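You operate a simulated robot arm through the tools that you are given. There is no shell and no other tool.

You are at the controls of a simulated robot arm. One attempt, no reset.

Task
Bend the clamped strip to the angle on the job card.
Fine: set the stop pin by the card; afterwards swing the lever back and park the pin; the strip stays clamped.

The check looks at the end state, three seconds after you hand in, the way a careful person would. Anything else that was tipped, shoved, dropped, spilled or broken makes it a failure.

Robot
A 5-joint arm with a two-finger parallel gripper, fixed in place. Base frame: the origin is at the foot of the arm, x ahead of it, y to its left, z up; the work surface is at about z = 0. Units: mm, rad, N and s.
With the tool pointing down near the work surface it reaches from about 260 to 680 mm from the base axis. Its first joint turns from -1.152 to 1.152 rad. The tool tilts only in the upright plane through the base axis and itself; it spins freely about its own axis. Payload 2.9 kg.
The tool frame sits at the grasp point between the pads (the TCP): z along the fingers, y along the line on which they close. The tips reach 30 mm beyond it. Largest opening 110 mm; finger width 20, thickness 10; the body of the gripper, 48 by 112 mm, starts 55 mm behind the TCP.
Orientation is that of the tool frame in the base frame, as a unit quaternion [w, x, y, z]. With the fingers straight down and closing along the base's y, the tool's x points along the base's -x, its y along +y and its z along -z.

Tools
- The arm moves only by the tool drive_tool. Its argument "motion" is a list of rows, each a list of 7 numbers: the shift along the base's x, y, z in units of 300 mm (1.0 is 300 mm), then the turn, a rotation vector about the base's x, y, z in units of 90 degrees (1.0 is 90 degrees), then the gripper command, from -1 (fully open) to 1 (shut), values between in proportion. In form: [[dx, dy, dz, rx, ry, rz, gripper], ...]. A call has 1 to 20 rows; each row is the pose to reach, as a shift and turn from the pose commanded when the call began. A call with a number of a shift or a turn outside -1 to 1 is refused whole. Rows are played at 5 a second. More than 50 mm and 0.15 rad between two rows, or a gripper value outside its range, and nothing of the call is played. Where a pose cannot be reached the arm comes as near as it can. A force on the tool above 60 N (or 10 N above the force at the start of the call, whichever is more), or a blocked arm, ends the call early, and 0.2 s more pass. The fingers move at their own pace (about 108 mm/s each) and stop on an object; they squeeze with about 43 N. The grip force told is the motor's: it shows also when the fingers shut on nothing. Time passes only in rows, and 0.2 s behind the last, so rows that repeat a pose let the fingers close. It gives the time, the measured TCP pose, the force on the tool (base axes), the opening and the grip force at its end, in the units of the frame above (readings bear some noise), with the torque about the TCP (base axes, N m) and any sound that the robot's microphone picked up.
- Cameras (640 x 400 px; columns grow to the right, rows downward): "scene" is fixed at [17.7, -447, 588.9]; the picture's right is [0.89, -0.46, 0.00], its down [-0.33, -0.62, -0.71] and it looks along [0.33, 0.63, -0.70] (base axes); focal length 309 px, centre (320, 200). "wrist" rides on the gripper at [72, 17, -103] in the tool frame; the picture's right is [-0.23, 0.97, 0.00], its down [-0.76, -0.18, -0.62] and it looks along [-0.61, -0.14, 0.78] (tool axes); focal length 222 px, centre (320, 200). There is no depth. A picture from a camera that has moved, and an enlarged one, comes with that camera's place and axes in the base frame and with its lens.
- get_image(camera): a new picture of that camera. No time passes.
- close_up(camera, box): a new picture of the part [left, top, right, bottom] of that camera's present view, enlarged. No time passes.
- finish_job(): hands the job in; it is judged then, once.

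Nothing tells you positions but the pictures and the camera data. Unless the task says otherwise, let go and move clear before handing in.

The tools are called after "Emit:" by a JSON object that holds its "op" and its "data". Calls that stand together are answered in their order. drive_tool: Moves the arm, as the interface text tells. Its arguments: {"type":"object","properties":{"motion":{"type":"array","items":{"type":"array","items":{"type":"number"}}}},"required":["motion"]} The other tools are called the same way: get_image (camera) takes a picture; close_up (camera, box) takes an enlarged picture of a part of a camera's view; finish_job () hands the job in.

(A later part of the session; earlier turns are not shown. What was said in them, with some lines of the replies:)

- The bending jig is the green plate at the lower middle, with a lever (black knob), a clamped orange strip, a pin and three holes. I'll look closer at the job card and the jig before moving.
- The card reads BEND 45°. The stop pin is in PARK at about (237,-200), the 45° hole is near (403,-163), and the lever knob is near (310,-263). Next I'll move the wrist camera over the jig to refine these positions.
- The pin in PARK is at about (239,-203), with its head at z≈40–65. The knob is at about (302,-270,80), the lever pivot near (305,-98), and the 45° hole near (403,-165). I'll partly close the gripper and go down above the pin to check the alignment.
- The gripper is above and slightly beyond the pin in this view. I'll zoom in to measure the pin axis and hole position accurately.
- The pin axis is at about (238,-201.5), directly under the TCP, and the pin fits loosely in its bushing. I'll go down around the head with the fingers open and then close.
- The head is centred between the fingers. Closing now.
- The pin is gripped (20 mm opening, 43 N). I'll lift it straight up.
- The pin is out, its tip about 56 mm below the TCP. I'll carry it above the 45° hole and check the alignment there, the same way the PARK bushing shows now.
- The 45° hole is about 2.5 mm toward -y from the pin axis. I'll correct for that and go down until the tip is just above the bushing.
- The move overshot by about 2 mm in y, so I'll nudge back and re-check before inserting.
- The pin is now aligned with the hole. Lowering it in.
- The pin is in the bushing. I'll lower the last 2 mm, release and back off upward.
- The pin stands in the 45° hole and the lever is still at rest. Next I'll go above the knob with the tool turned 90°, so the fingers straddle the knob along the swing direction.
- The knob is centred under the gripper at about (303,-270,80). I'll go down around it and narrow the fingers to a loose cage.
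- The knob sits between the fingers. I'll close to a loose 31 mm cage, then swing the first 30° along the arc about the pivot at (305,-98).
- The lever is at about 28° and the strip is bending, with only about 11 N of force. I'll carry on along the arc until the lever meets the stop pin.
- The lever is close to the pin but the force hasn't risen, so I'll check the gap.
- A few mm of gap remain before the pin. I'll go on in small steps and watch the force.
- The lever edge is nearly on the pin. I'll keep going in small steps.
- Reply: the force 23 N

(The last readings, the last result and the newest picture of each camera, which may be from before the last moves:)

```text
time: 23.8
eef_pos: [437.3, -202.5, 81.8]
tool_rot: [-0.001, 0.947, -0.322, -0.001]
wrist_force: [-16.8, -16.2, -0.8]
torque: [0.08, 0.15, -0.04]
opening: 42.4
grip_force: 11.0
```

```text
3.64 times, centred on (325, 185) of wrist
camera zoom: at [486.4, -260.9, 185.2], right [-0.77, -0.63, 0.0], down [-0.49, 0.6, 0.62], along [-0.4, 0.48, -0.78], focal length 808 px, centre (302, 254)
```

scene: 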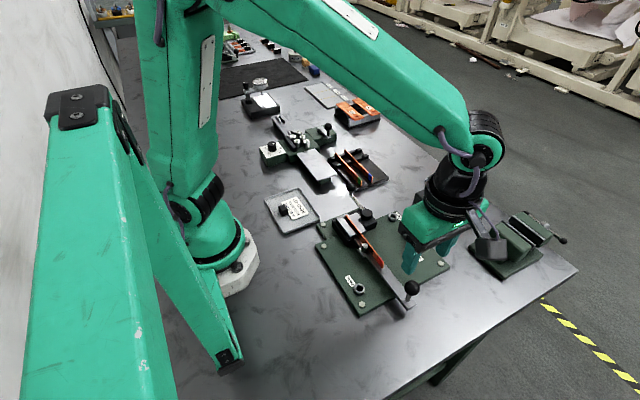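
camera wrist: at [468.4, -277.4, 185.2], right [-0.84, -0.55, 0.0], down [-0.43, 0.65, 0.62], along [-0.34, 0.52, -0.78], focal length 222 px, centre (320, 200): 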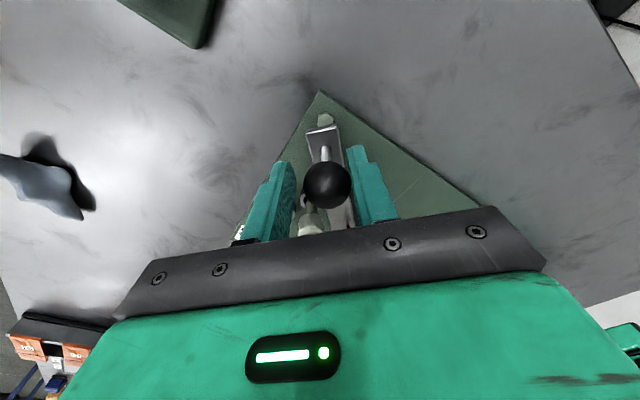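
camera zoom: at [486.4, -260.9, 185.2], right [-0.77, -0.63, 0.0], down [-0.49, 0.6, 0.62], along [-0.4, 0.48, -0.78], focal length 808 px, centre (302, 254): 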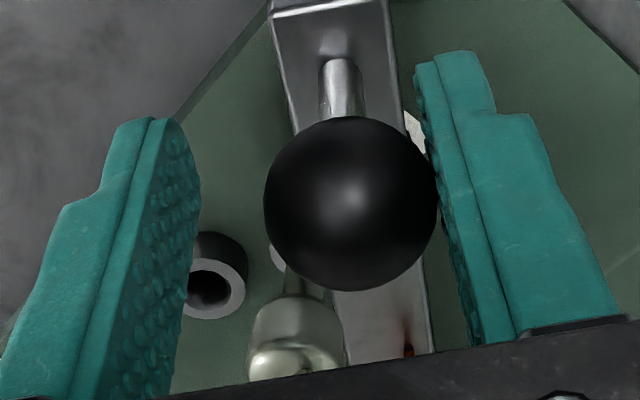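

The lever has met the pin: force is up to 23 N and the finger is yielding. I'll press a little more so it is firmly seated against the stop.

Emit:
{"op": "drive_tool", "data": {"motion": [[0.0047, 0.006, 0, 0, 0, 0.0083, 0.44], [0.0093, 0.012, 0, 0, 0, 0.0167, 0.44], [0.0093, 0.012, 0, 0, 0, 0.0167, 0.44], [0.0093, 0.012, 0, 0, 0, 0.0167, 0.44]]}}

Emit:
{"op": "close_up", "data": {"camera": "scene", "box": [380, 210, 440, 260]}}

Emit:
{"op": "close_up", "data": {"camera": "scene", "box": [330, 190, 450, 280]}}

```text
time: 24.8
eef_pos: [437.8, -200.4, 81.0]
tool_rot: [0.0, 0.951, -0.31, -0.001]
wrist_force: [-29.1, -22.4, 8.8]
torque: [-0.19, 0.23, -0.18]
opening: 49.0
grip_force: 18.5
```

```text
8.00 times, centred on (410, 235) of scene
camera zoom: at [17.6, -447.0, 588.9], right [0.89, -0.46, 0.0], down [-0.33, -0.62, -0.71], along [0.33, 0.63, -0.7], focal length 2473 px, centre (-400, -80)
```

zoom: 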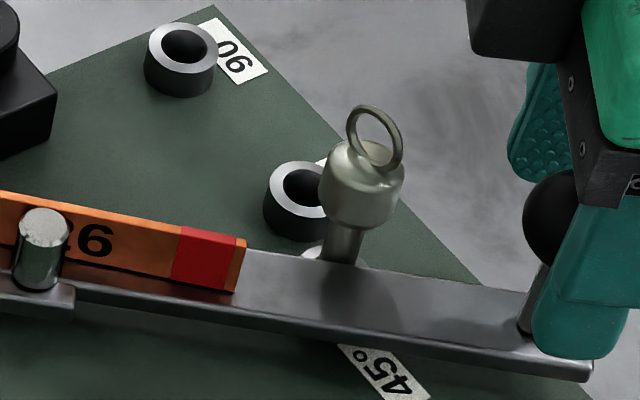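

```text
4.44 times, centred on (390, 235) of scene
camera zoom: at [17.6, -447.0, 588.9], right [0.89, -0.46, 0.0], down [-0.33, -0.62, -0.71], along [0.33, 0.63, -0.7], focal length 1374 px, centre (9, 44)
```

zoom: 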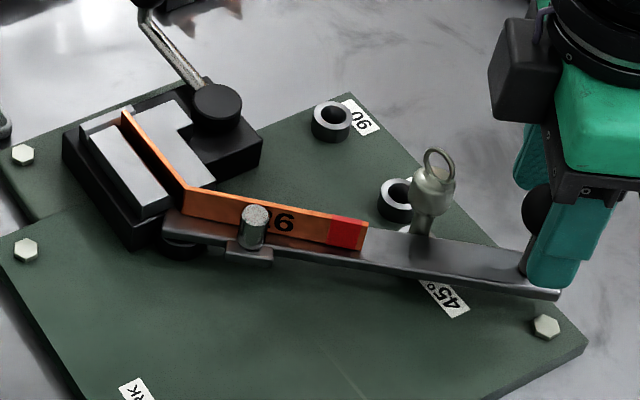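

The lever is hard against the stop at 37 N and didn't move any further. Next I'll swing it back along the same arc.

Emit:
{"op": "drive_tool", "data": {"motion": [[-0.0187, -0.0237, 0, 0, 0, -0.0333, 0.44], [-0.0383, -0.0463, 0, 0, 0, -0.0667, 0.44], [-0.0593, -0.0677, 0, 0, 0, -0.1, 0.44], [-0.0813, -0.088, 0, 0, 0, -0.1333, 0.44], [-0.1043, -0.1073, 0, 0, 0, -0.1667, 0.44], [-0.1283, -0.1253, 0, 0, 0, -0.2, 0.44], [-0.1533, -0.1422, 0, 0, 0, -0.2333, 0.44], [-0.179, -0.1575, 0, 0, 0, -0.2667, 0.44], [-0.2057, -0.1717, 0, 0, 0, -0.3, 0.44], [-0.233, -0.184, 0, 0, 0, -0.3333, 0.44], [-0.2607, -0.1953, 0, 0, 0, -0.3667, 0.44], [-0.2893, -0.205, 0, 0, 0, -0.4, 0.44], [-0.318, -0.2132, 0, 0, 0, -0.4333, 0.44], [-0.3473, -0.2198, 0, 0, 0, -0.4667, 0.44], [-0.377, -0.225, 0, 0, 0, -0.5, 0.44], [-0.4067, -0.2285, 0, 0, 0, -0.5333, 0.44], [-0.4067, -0.2285, 0, 0, 0, -0.5333, 0.44]]}}

Emit:
{"op": "get_image", "data": {"camera": "wrist"}}

Emit:
{"op": "close_up", "data": {"camera": "scene", "box": [320, 180, 480, 330]}}

```text
time: 28.4
eef_pos: [317.7, -268.0, 80.7]
tool_rot: [0.001, 0.743, -0.67, 0.0]
wrist_force: [0.2, 0.2, 0.9]
torque: [0.0, -0.01, -0.02]
opening: 31.0
grip_force: 0.3
```

```text
taken
camera wrist: at [311.5, -341.5, 184.5], right [-0.99, 0.13, 0.0], down [0.1, 0.78, 0.62], along [0.08, 0.62, -0.78], focal length 222 px, centre (320, 200)
```

wrist: 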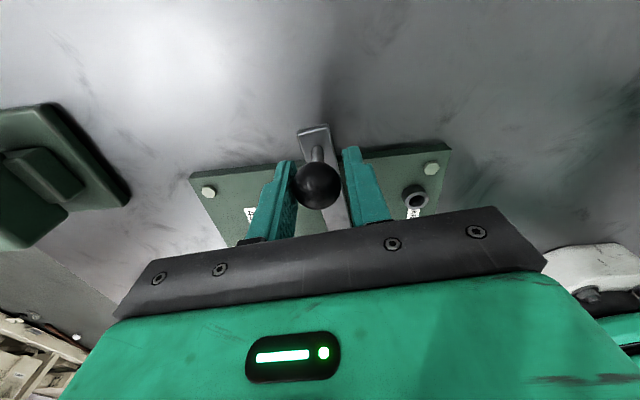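

```text
2.67 times, centred on (400, 255) of scene
camera zoom: at [17.7, -447.0, 588.9], right [0.89, -0.46, 0.0], down [-0.33, -0.62, -0.71], along [0.33, 0.63, -0.7], focal length 824 px, centre (107, 53)
```

zoom: 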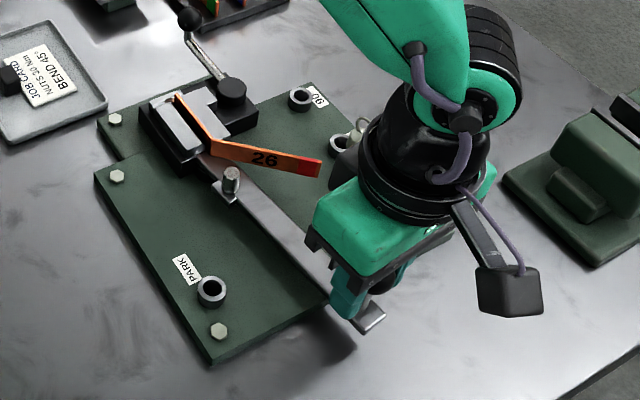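

The strip stays bent and the lever is nearly back. I'll bring it the last few degrees to rest.

Emit:
{"op": "drive_tool", "data": {"motion": [[-0.03, -0.002, 0, 0, 0, -0.0333, 0.44], [-0.05, -0.0025, 0, 0, 0, -0.055, 0.44], [-0.06, -0.0025, 0, 0, 0, -0.0667, 0.44], [-0.065, -0.0025, 0, 0, 0, -0.072, 0.44], [-0.07, -0.0025, 0, 0, 0, -0.078, 0.44], [-0.07, -0.0025, 0, 0, 0, -0.078, 0.44]]}}

Emit:
{"op": "get_image", "data": {"camera": "wrist"}}

Emit:
{"op": "close_up", "data": {"camera": "scene", "box": [330, 240, 430, 320]}}

```text
time: 29.8
eef_pos: [298.1, -268.3, 81.4]
tool_rot: [0.0, -0.7, 0.714, 0.0]
wrist_force: [2.8, 0.4, -0.6]
torque: [-0.05, 0.01, 0.04]
opening: 32.2
grip_force: 1.3
```

```text
taken
camera wrist: at [281.8, -340.2, 184.9], right [-0.97, 0.25, 0.0], down [0.19, 0.76, 0.62], along [0.15, 0.6, -0.78], focal length 222 px, centre (320, 200)
```

wrist: 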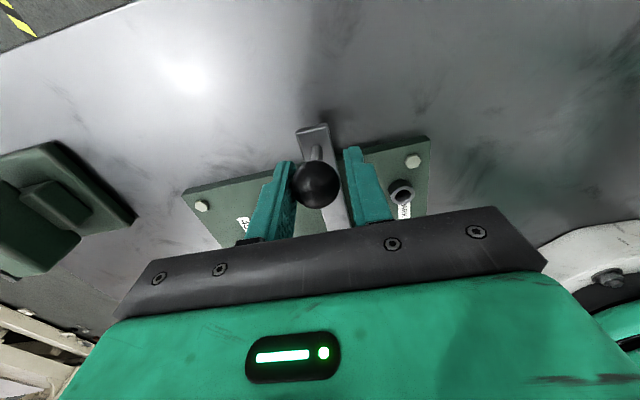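

```text
5.00 times, centred on (380, 280) of scene
camera zoom: at [17.7, -447.0, 588.9], right [0.89, -0.46, 0.0], down [-0.33, -0.62, -0.71], along [0.33, 0.63, -0.7], focal length 1546 px, centre (20, -200)
```

zoom: 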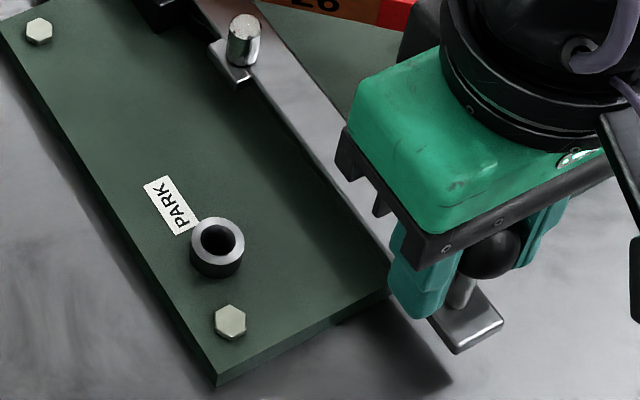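

The lever is back against its rest; its end matches the first picture. I'll open, lift clear, and return above the pin in the 45° hole with the tool turned back.

Emit:
{"op": "drive_tool", "data": {"motion": [[0.003, 0, 0, 0, 0, 0, -0.09], [0.003, 0, 0, 0, 0, 0, -0.09], [0.003, 0, 0.13, 0, 0, 0, -0.09], [0.003, 0, 0.27, 0, 0, 0, -0.09], [0.003, 0, 0.4, 0, 0, 0, -0.09], [0.029, 0.029, 0.4, 0, 0, -0.082, 0.2], [0.057, 0.058, 0.4, 0, 0, -0.165, 0.2], [0.086, 0.087, 0.4, 0, 0, -0.247, 0.2], [0.114, 0.116, 0.4, 0, 0, -0.33, 0.2], [0.143, 0.145, 0.4, 0, 0, -0.412, 0.2], [0.172, 0.174, 0.4, 0, 0, -0.495, 0.2], [0.2, 0.203, 0.4, 0, 0, -0.577, 0.2], [0.229, 0.232, 0.4, 0, 0, -0.66, 0.2], [0.257, 0.261, 0.4, 0, 0, -0.742, 0.2], [0.286, 0.29, 0.4, 0, 0, -0.825, 0.2], [0.314, 0.319, 0.4, 0, 0, -0.907, 0.2], [0.343, 0.348, 0.4, 0, 0, -0.989, 0.2], [0.343, 0.348, 0.3, 0, 0, -0.989, 0.2], [0.343, 0.348, 0.3, 0, 0, -0.989, 0.2]]}}

Emit:
{"op": "close_up", "data": {"camera": "wrist", "box": [270, 80, 370, 160]}}

Emit:
{"op": "close_up", "data": {"camera": "scene", "box": [310, 180, 470, 320]}}

```text
time: 33.8
eef_pos: [398.7, -166.9, 172.1]
tool_rot: [0.001, 0.001, 1.0, 0.0]
wrist_force: [0.0, 0.2, -0.9]
torque: [0.0, 0.04, -0.05]
opening: 43.9
grip_force: 0.0
```

```text
5.00 times, centred on (320, 120) of wrist
camera zoom: at [328.5, -148.9, 275.8], right [0.23, 0.97, 0.0], down [0.76, -0.18, 0.62], along [0.61, -0.14, -0.78], focal length 1111 px, centre (320, 600)
```

zoom: 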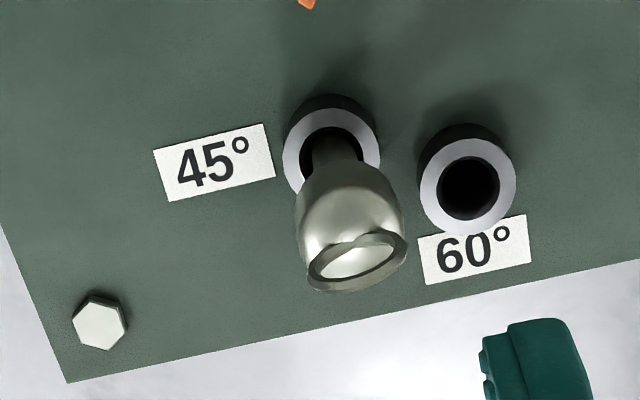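

```text
2.86 times, centred on (390, 250) of scene
camera zoom: at [17.7, -447.0, 588.9], right [0.89, -0.46, 0.0], down [-0.33, -0.62, -0.71], along [0.33, 0.63, -0.7], focal length 883 px, centre (120, 57)
```

zoom: 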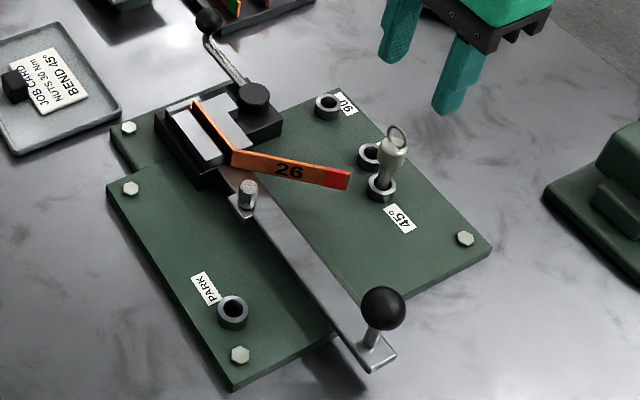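

The lever is home and the strip is bent. The pin leans slightly away from where the lever pressed it; its head is at about (406.5,-161.5). I'll align over the head and check partway down.

Emit:
{"op": "drive_tool", "data": {"motion": [[0.025, 0.016, -0.05, 0, 0, 0, 0.1], [0.025, 0.016, -0.15, 0, 0, 0, 0.1], [0.025, 0.016, -0.15, 0, 0, 0, 0.1]]}}

Emit:
{"op": "close_up", "data": {"camera": "wrist", "box": [260, 90, 380, 190]}}

Emit:
{"op": "close_up", "data": {"camera": "scene", "box": [370, 200, 440, 250]}}

```text
time: 34.6
eef_pos: [405.0, -160.2, 125.4]
tool_rot: [0.0, 0.0, 1.0, 0.0]
wrist_force: [0.7, -0.1, 0.3]
torque: [-0.03, 0.02, 0.02]
opening: 49.3
grip_force: 0.0
```

```text
4.00 times, centred on (320, 140) of wrist
camera zoom: at [334.8, -143.0, 229.2], right [0.23, 0.97, 0.0], down [0.76, -0.18, 0.62], along [0.61, -0.14, -0.78], focal length 888 px, centre (320, 440)
```

zoom: 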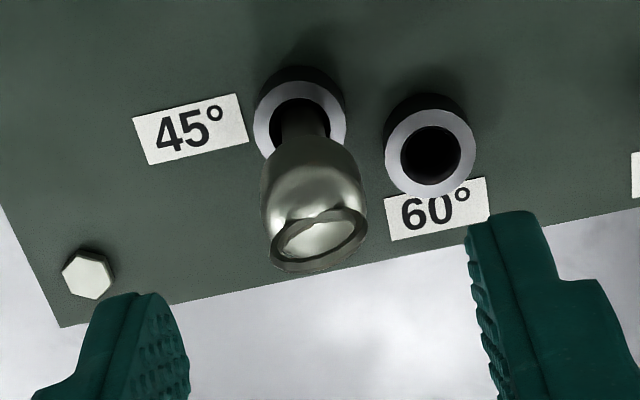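

```text
8.00 times, centred on (405, 225) of scene
camera zoom: at [17.7, -447.0, 588.9], right [0.89, -0.46, 0.0], down [-0.33, -0.62, -0.71], along [0.33, 0.63, -0.7], focal length 2473 px, centre (-360, 0)
```

zoom: 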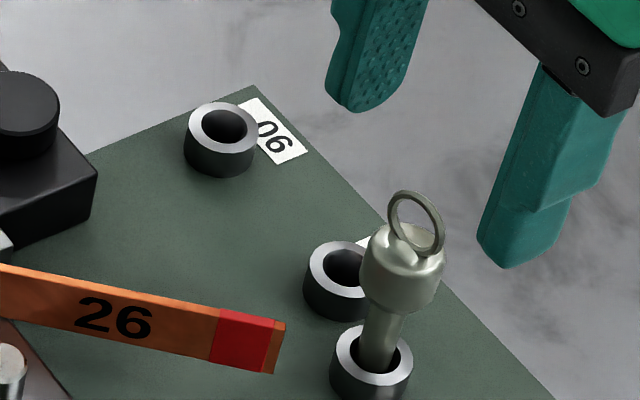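

The head is centred to within 1 mm. I'll go down and grip it.

Emit:
{"op": "drive_tool", "data": {"motion": [[0, -0.003, -0.08, 0, 0, 0, 0.1], [0, -0.003, -0.16, 0, 0, 0, 0.1], [0, -0.003, -0.212, 0, 0, 0, 0.1], [0, -0.003, -0.212, 0, 0, 0, 0.1], [0, -0.003, -0.212, 0, 0, 0, 1], [0, -0.003, -0.212, 0, 0, 0, 1], [0, -0.003, -0.212, 0, 0, 0, 1]]}}

Emit:
{"op": "close_up", "data": {"camera": "wrist", "box": [260, 110, 380, 210]}}

Emit:
{"op": "close_up", "data": {"camera": "scene", "box": [370, 200, 440, 250]}}

```text
time: 36.2
eef_pos: [407.7, -161.8, 63.4]
tool_rot: [0.001, 0.002, 1.0, -0.001]
wrist_force: [-2.3, -26.4, -5.6]
torque: [-1.17, -0.13, 0.15]
opening: 20.0
grip_force: 42.8
```

```text
4.00 times, centred on (320, 160) of wrist
camera zoom: at [337.2, -144.3, 166.5], right [0.23, 0.97, 0.0], down [0.76, -0.18, 0.62], along [0.61, -0.14, -0.78], focal length 888 px, centre (320, 360)
```

zoom: 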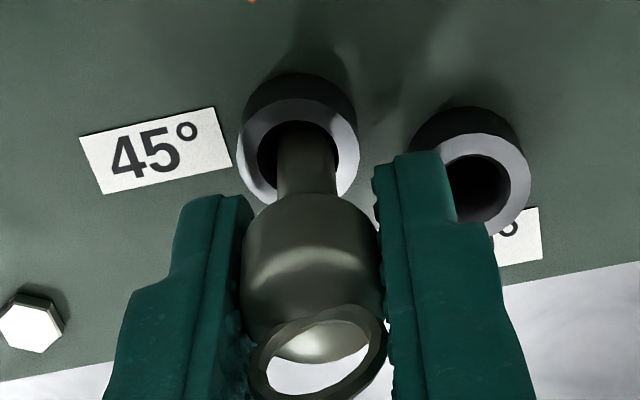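

```text
8.00 times, centred on (405, 225) of scene
camera zoom: at [17.7, -447.0, 588.9], right [0.89, -0.46, 0.0], down [-0.33, -0.62, -0.71], along [0.33, 0.63, -0.7], focal length 2473 px, centre (-360, 0)
```

zoom: 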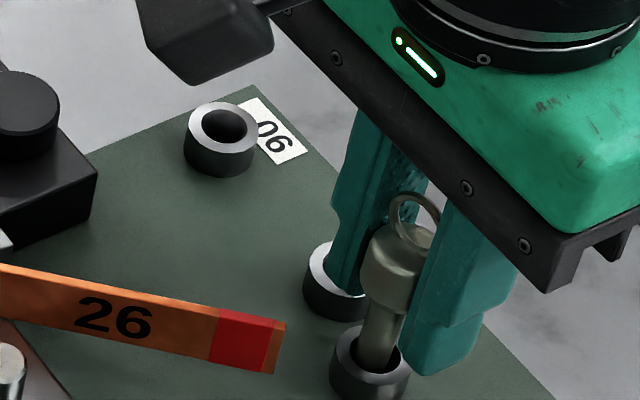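

It's gripped, but the shaft presses sideways against the bushing. I'll relieve about 2 mm toward -y and then lift straight out.

Emit:
{"op": "drive_tool", "data": {"motion": [[-0.002, -0.005, 0.0, 0, 0, 0, 1], [-0.004, -0.007, 0.02, 0, 0, 0, 1], [-0.004, -0.007, 0.06, 0, 0, 0, 1], [-0.004, -0.007, 0.12, 0, 0, 0, 1], [-0.004, -0.007, 0.22, 0, 0, 0, 1], [-0.004, -0.007, 0.33, 0, 0, 0, 1], [-0.004, -0.007, 0.33, 0, 0, 0, 1]]}}

Emit:
{"op": "get_image", "data": {"camera": "wrist"}}

Emit:
{"op": "close_up", "data": {"camera": "scene", "box": [360, 140, 480, 240]}}

```text
time: 37.8
eef_pos: [403.3, -160.5, 162.3]
tool_rot: [0.0, 0.0, 1.0, 0.0]
wrist_force: [0.0, 0.0, -1.3]
torque: [0.01, 0.01, -0.02]
opening: 19.6
grip_force: 43.3
```

```text
taken
camera wrist: at [332.6, -143.5, 266.9], right [0.23, 0.97, 0.0], down [0.76, -0.18, 0.62], along [0.61, -0.14, -0.78], focal length 222 px, centre (320, 200)
```

wrist: 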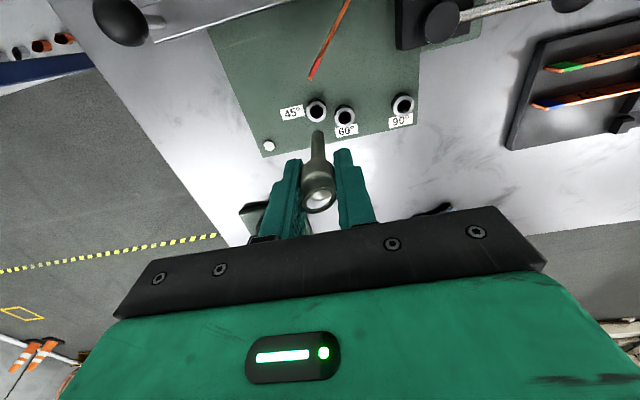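

```text
4.00 times, centred on (420, 190) of scene
camera zoom: at [17.7, -447.0, 588.9], right [0.89, -0.46, 0.0], down [-0.33, -0.62, -0.71], along [0.33, 0.63, -0.7], focal length 1237 px, centre (-80, 240)
```

zoom: 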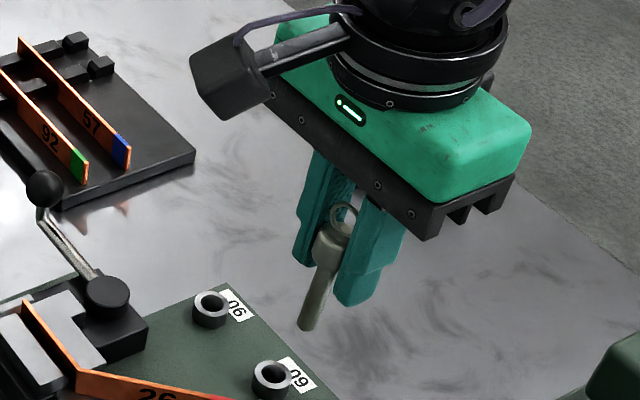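

The pin came out cleanly but its tip is tilted toward the base by about 10°. I'll carry it over the PARK bushing so the tip is over the hole, then measure again.

Emit:
{"op": "drive_tool", "data": {"motion": [[-0.1, -0.027, 0, 0, 0, 0, 1], [-0.21, -0.056, 0, 0, 0, 0, 1], [-0.32, -0.085, 0, 0, 0, 0, 1], [-0.43, -0.115, 0, 0, 0, 0, 1], [-0.522, -0.139, 0, 0, 0, 0, 1], [-0.522, -0.139, 0, 0, 0, 0, 1], [-0.522, -0.139, 0, 0, 0, 0, 1]]}}

Emit:
{"op": "close_up", "data": {"camera": "wrist", "box": [270, 80, 370, 160]}}

Emit:
{"op": "close_up", "data": {"camera": "scene", "box": [320, 180, 440, 320]}}

```text
time: 39.4
eef_pos: [248.8, -201.4, 161.8]
tool_rot: [0.0, 0.0, 1.0, 0.0]
wrist_force: [-0.2, 0.0, -1.1]
torque: [-0.01, 0.0, -0.01]
opening: 19.4
grip_force: 42.5
```

```text
5.00 times, centred on (320, 120) of wrist
camera zoom: at [179.0, -184.6, 265.7], right [0.23, 0.97, 0.0], down [0.76, -0.18, 0.62], along [0.61, -0.14, -0.78], focal length 1111 px, centre (320, 600)
```

zoom: 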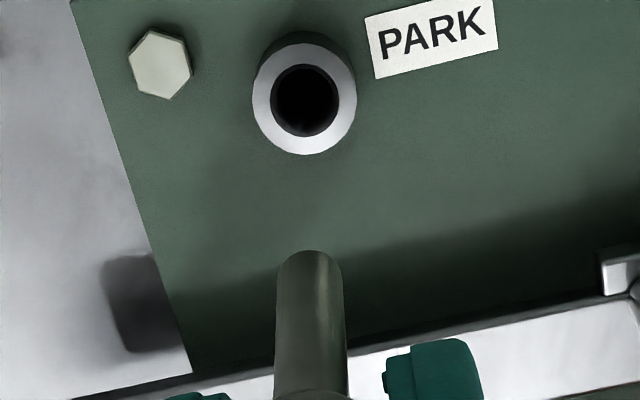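

```text
2.86 times, centred on (380, 250) of scene
camera zoom: at [17.7, -447.0, 588.9], right [0.89, -0.46, 0.0], down [-0.33, -0.62, -0.71], along [0.33, 0.63, -0.7], focal length 883 px, centre (149, 57)
```

zoom: 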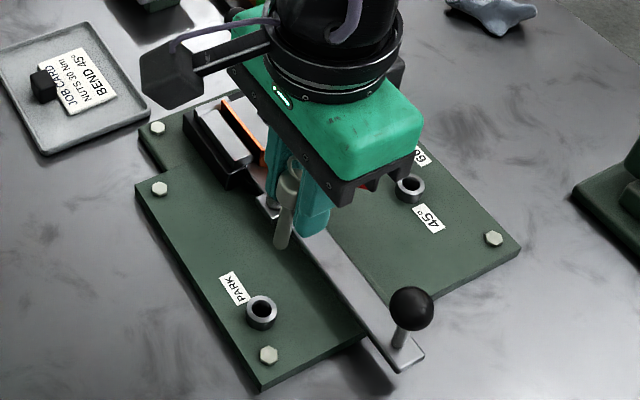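

The tip is offset about (-7,-1) mm from the TCP. I'll shift by (-3,+1) mm and go down until the tip is just above the PARK bushing.

Emit:
{"op": "drive_tool", "data": {"motion": [[-0.01, 0.003, -0.08, 0, 0, 0, 1], [-0.01, 0.003, -0.16, 0, 0, 0, 1], [-0.01, 0.003, -0.233, 0, 0, 0, 1], [-0.01, 0.003, -0.233, 0, 0, 0, 1], [-0.01, 0.003, -0.233, 0, 0, 0, 1]]}}

Emit:
{"op": "close_up", "data": {"camera": "wrist", "box": [270, 90, 370, 170]}}

Emit:
{"op": "close_up", "data": {"camera": "scene", "box": [330, 240, 400, 300]}}

```text
time: 40.6
eef_pos: [247.3, -202.9, 92.9]
tool_rot: [0.0, 0.001, 1.0, 0.0]
wrist_force: [0.6, -0.2, -0.3]
torque: [0.01, -0.01, 0.01]
opening: 19.4
grip_force: 43.1
```

```text
5.00 times, centred on (320, 130) of wrist
camera zoom: at [176.9, -185.2, 196.0], right [0.23, 0.97, 0.0], down [0.76, -0.18, 0.62], along [0.61, -0.14, -0.78], focal length 1111 px, centre (320, 550)
```

zoom: 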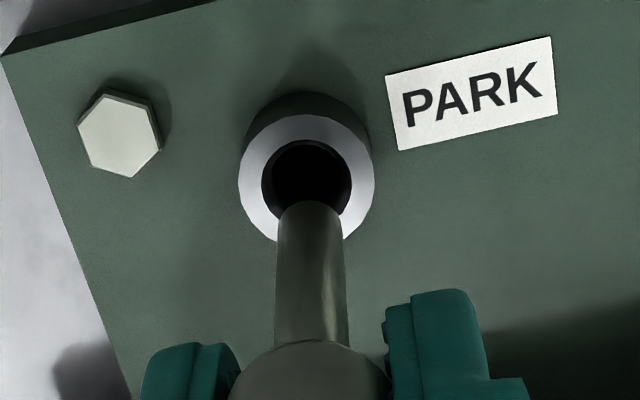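

```text
6.67 times, centred on (365, 270) of scene
camera zoom: at [17.7, -447.0, 588.9], right [0.89, -0.46, 0.0], down [-0.33, -0.62, -0.71], along [0.33, 0.63, -0.7], focal length 2061 px, centre (20, -267)
```

zoom: 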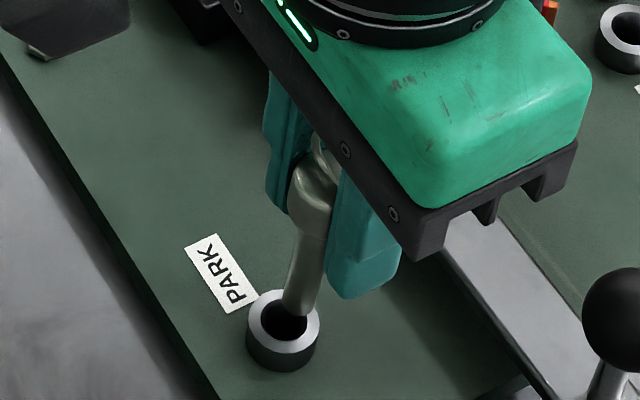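

The tip is still about 4.5 mm too far in +x. I'll correct by (-4.5,+1) mm and look again.

Emit:
{"op": "drive_tool", "data": {"motion": [[-0.008, 0.002, 0, 0, 0, 0, 1], [-0.015, 0.003, 0, 0, 0, 0, 1], [-0.015, 0.003, 0, 0, 0, 0, 1]]}}

Emit:
{"op": "close_up", "data": {"camera": "wrist", "box": [270, 90, 370, 170]}}

Emit:
{"op": "close_up", "data": {"camera": "scene", "box": [330, 240, 400, 300]}}

```text
time: 41.4
eef_pos: [242.2, -203.5, 91.6]
tool_rot: [0.0, 0.0, 1.0, 0.0]
wrist_force: [-0.5, -0.4, -0.7]
torque: [0.04, 0.0, 0.01]
opening: 19.8
grip_force: 43.0
```

```text
5.00 times, centred on (320, 130) of wrist
camera zoom: at [171.8, -185.1, 196.0], right [0.23, 0.97, 0.0], down [0.76, -0.18, 0.62], along [0.61, -0.14, -0.78], focal length 1111 px, centre (320, 550)
```

zoom: 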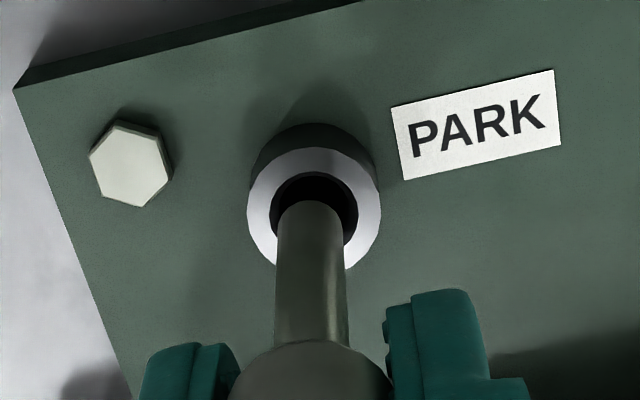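

```text
6.67 times, centred on (365, 270) of scene
camera zoom: at [17.7, -447.0, 588.9], right [0.89, -0.46, 0.0], down [-0.33, -0.62, -0.71], along [0.33, 0.63, -0.7], focal length 2061 px, centre (20, -267)
```

zoom: 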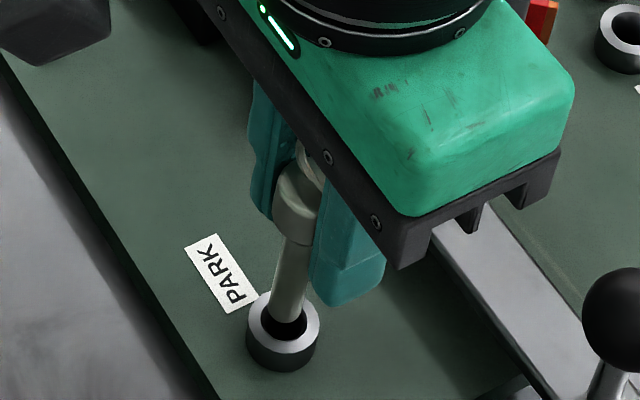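

The tip is over the hole now. I'll go down while easing the TCP toward -x, so the bushing turns the pin upright.

Emit:
{"op": "drive_tool", "data": {"motion": [[-0.003, 0.001, -0.03, 0, 0, 0, 1], [-0.006, 0.001, -0.05, 0, 0, 0, 1], [-0.01, 0.001, -0.07, 0, 0, 0, 1], [-0.013, 0.001, -0.083, 0, 0, 0, 1], [-0.013, 0.001, -0.083, 0, 0, 0, 1]]}}

Emit:
{"op": "close_up", "data": {"camera": "wrist", "box": [270, 110, 370, 190]}}

Emit:
{"op": "close_up", "data": {"camera": "scene", "box": [330, 240, 400, 300]}}

```text
time: 42.6
eef_pos: [238.3, -202.4, 68.7]
tool_rot: [0.002, 0.001, 1.0, -0.001]
wrist_force: [17.5, 3.9, 8.6]
torque: [0.23, -1.01, -0.01]
opening: 19.6
grip_force: 43.1
```

```text
5.00 times, centred on (320, 150) of wrist
camera zoom: at [168.0, -185.2, 171.7], right [0.23, 0.97, 0.0], down [0.76, -0.18, 0.63], along [0.61, -0.14, -0.78], focal length 1111 px, centre (320, 450)
```

zoom: 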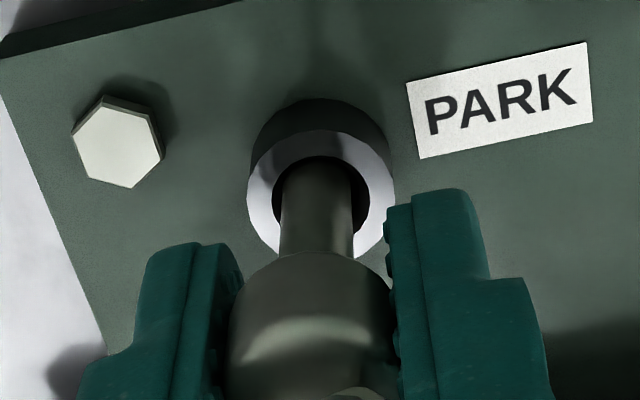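

```text
6.67 times, centred on (365, 270) of scene
camera zoom: at [17.6, -447.0, 588.9], right [0.89, -0.46, 0.0], down [-0.33, -0.62, -0.71], along [0.33, 0.63, -0.7], focal length 2061 px, centre (20, -267)
```

zoom: 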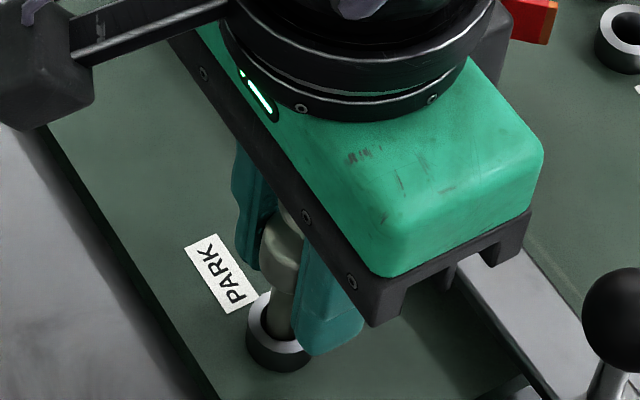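

The pin is in the PARK bushing, a few mm from the bottom. I'll ease the side force, lower a little more and release it to settle.

Emit:
{"op": "drive_tool", "data": {"motion": [[0.004, 0, -0.005, 0, 0, 0, 1], [0.004, 0, -0.013, 0, 0, 0, 1], [0.004, 0, -0.013, 0, 0, 0, 1]]}}

Emit:
{"op": "close_up", "data": {"camera": "wrist", "box": [270, 110, 370, 190]}}

```text
time: 43.4
eef_pos: [239.4, -201.0, 63.6]
tool_rot: [0.0, 0.002, 1.0, -0.001]
wrist_force: [5.4, -7.3, 0.1]
torque: [-0.48, -0.36, 0.07]
opening: 19.7
grip_force: 42.7
```

```text
5.00 times, centred on (320, 150) of wrist
camera zoom: at [168.5, -184.7, 167.2], right [0.23, 0.97, 0.0], down [0.76, -0.18, 0.62], along [0.61, -0.14, -0.78], focal length 1111 px, centre (320, 450)
```

zoom: 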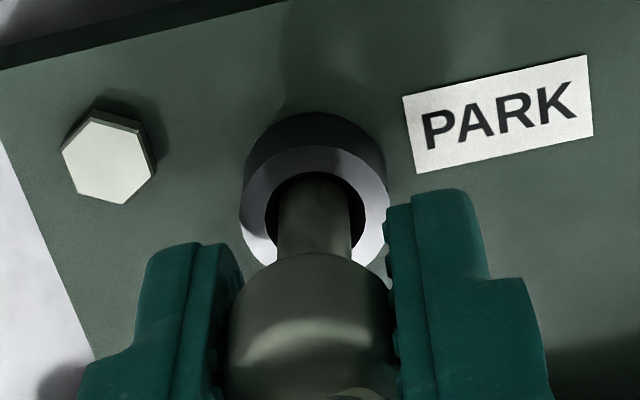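

Forces are low and the pin is almost fully seated. I'll release it and lift away.

Emit:
{"op": "drive_tool", "data": {"motion": [[0, 0, -0.003, 0, 0, 0, 0.5], [0, 0, -0.003, 0, 0, 0, 0.2], [0, 0, -0.003, 0, 0, 0, 0.2], [0, 0, -0.003, 0, 0, 0, 0.2], [0, 0, 0.1, 0, 0, 0, 0.2], [0, 0, 0.22, 0, 0, 0, 0.2], [0, 0, 0.35, 0, 0, 0, 0.2], [0, 0, 0.35, 0, 0, 0, 0.2]]}}

Emit:
{"op": "get_image", "data": {"camera": "wrist"}}

Emit:
{"op": "close_up", "data": {"camera": "scene", "box": [320, 180, 440, 320]}}

```text
time: 45.2
eef_pos: [240.5, -200.8, 168.9]
tool_rot: [-0.001, 0.001, 1.0, 0.0]
wrist_force: [-0.5, -0.4, 0.7]
torque: [-0.02, 0.06, 0.01]
opening: 44.1
grip_force: 0.0
```

```text
taken
camera wrist: at [170.3, -182.6, 272.7], right [0.23, 0.97, 0.0], down [0.76, -0.18, 0.62], along [0.61, -0.14, -0.78], focal length 222 px, centre (320, 200)
```

wrist: 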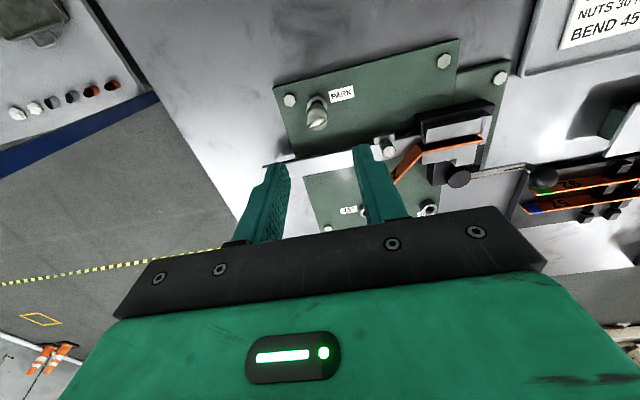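

```text
2.86 times, centred on (380, 250) of scene
camera zoom: at [17.7, -447.0, 588.9], right [0.89, -0.46, 0.0], down [-0.33, -0.62, -0.71], along [0.33, 0.63, -0.7], focal length 883 px, centre (149, 57)
```

zoom: 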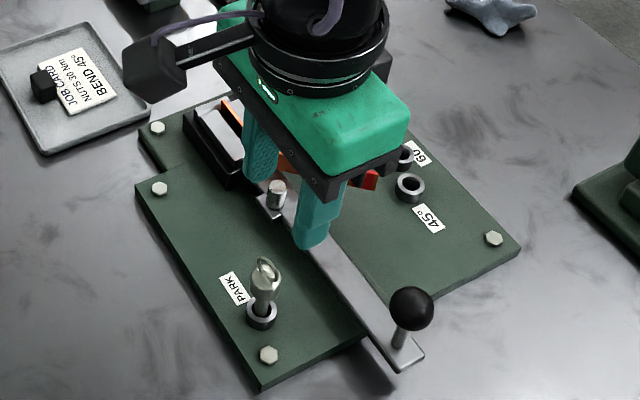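

The pin stands in PARK and the lever is at rest. I'll rise and measure the strip's bend angle from above.

Emit:
{"op": "drive_tool", "data": {"motion": [[0, 0, 0.15, 0, 0, 0, 0.2], [0.06, 0.04, 0.28, 0, 0, 0, 0.2], [0.14, 0.09, 0.4, 0, 0, 0, 0.2], [0.2, 0.13, 0.4, 0, 0, 0, 0.2], [0.2, 0.13, 0.4, 0, 0, 0, 0.2]]}}

Emit:
{"op": "get_image", "data": {"camera": "wrist"}}

Emit:
{"op": "get_image", "data": {"camera": "scene"}}

```text
time: 46.4
eef_pos: [297.5, -160.6, 290.7]
tool_rot: [0.0, 0.001, 1.0, -0.001]
wrist_force: [0.1, 0.3, -0.2]
torque: [-0.01, 0.01, 0.02]
opening: 43.9
grip_force: 0.0
```

```text
taken
camera wrist: at [227.5, -144.2, 394.3], right [0.23, 0.97, 0.0], down [0.76, -0.18, 0.62], along [0.61, -0.14, -0.78], focal length 222 px, centre (320, 200)
```

wrist: 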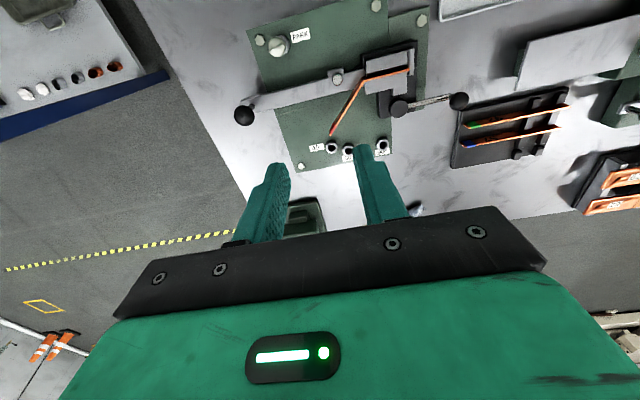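

```text
taken
```

scene: 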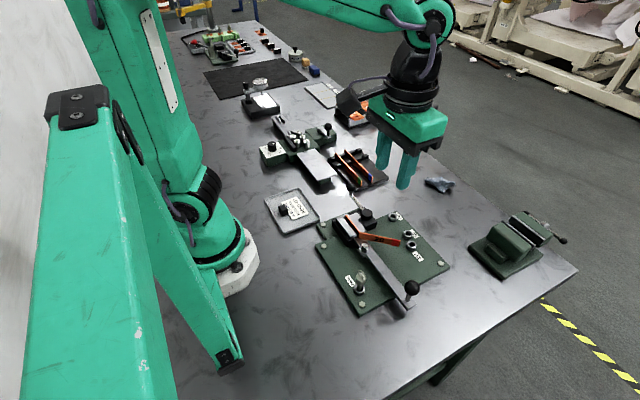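

Emit:
{"op": "close_up", "data": {"camera": "wrist", "box": [310, 50, 430, 150]}}

Emit:
{"op": "close_up", "data": {"camera": "scene", "box": [335, 205, 415, 265]}}

Emit:
{"op": "close_up", "data": {"camera": "scene", "box": [330, 250, 430, 320]}}

```text
4.00 times, centred on (370, 100) of wrist
camera zoom: at [227.5, -144.2, 394.3], right [0.23, 0.97, 0.0], down [0.76, -0.18, 0.62], along [0.61, -0.14, -0.78], focal length 888 px, centre (120, 600)
```

zoom: 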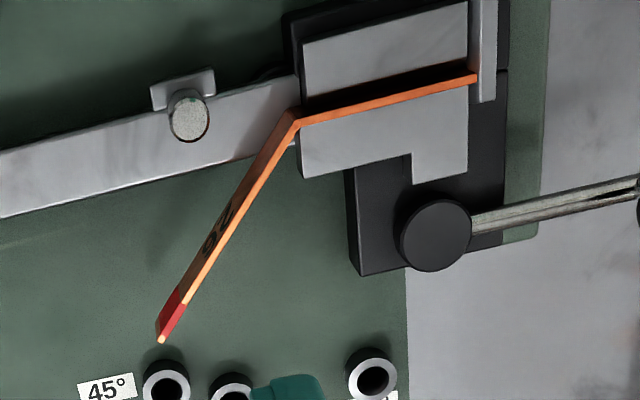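

```text
6.67 times, centred on (375, 235) of scene
camera zoom: at [17.7, -447.0, 588.9], right [0.89, -0.46, 0.0], down [-0.33, -0.62, -0.71], along [0.33, 0.63, -0.7], focal length 2061 px, centre (-47, -33)
```

zoom: 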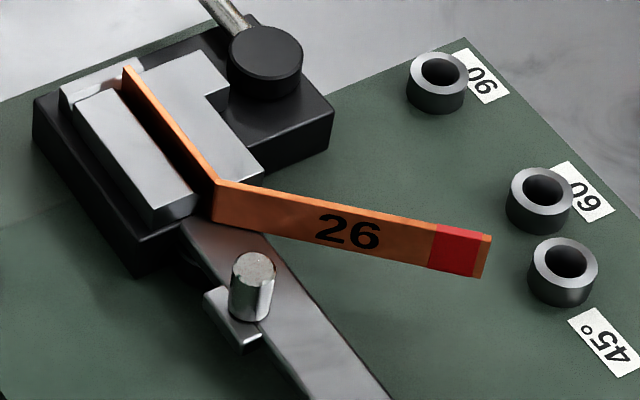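

```text
5.71 times, centred on (380, 285) of scene
camera zoom: at [17.7, -447.0, 588.9], right [0.89, -0.46, 0.0], down [-0.33, -0.62, -0.71], along [0.33, 0.63, -0.7], focal length 1767 px, centre (-23, -286)
```

zoom: 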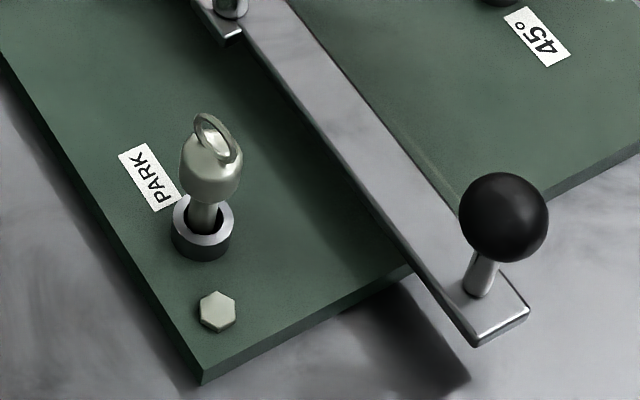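

The strip is still clamped and measures roughly 47° to 48° from these views, bent against the 45° stop. The lever is back exactly where it started, the pin stands in PARK, and nothing else looks disturbed. The arm is clear, so I'm handing in.

Emit:
{"op": "finish_job", "data": {}}

```text
The job is handed in.
```

I bent the strip against the 45° stop as the job card says, and I've handed the job in. From the two camera views I measure the bend at about 47–48°, give or take a degree or two, so it may be slightly over 45°.

- **Stop:** I moved the pin to the 45° hole and swung the lever until it stopped firmly against it. The pin fits loosely in its hole and leaned a little under the lever, which may explain a degree or so of extra bend.
- **Lever:** it is back at its starting position; its end and knob match the first pictures.
- **Pin:** it is back in PARK and was standing in its hole in the last picture.
- **Strip and surroundings:** the strip is still clamped. I saw nothing else moved or knocked over, and the arm is clear of the jig.
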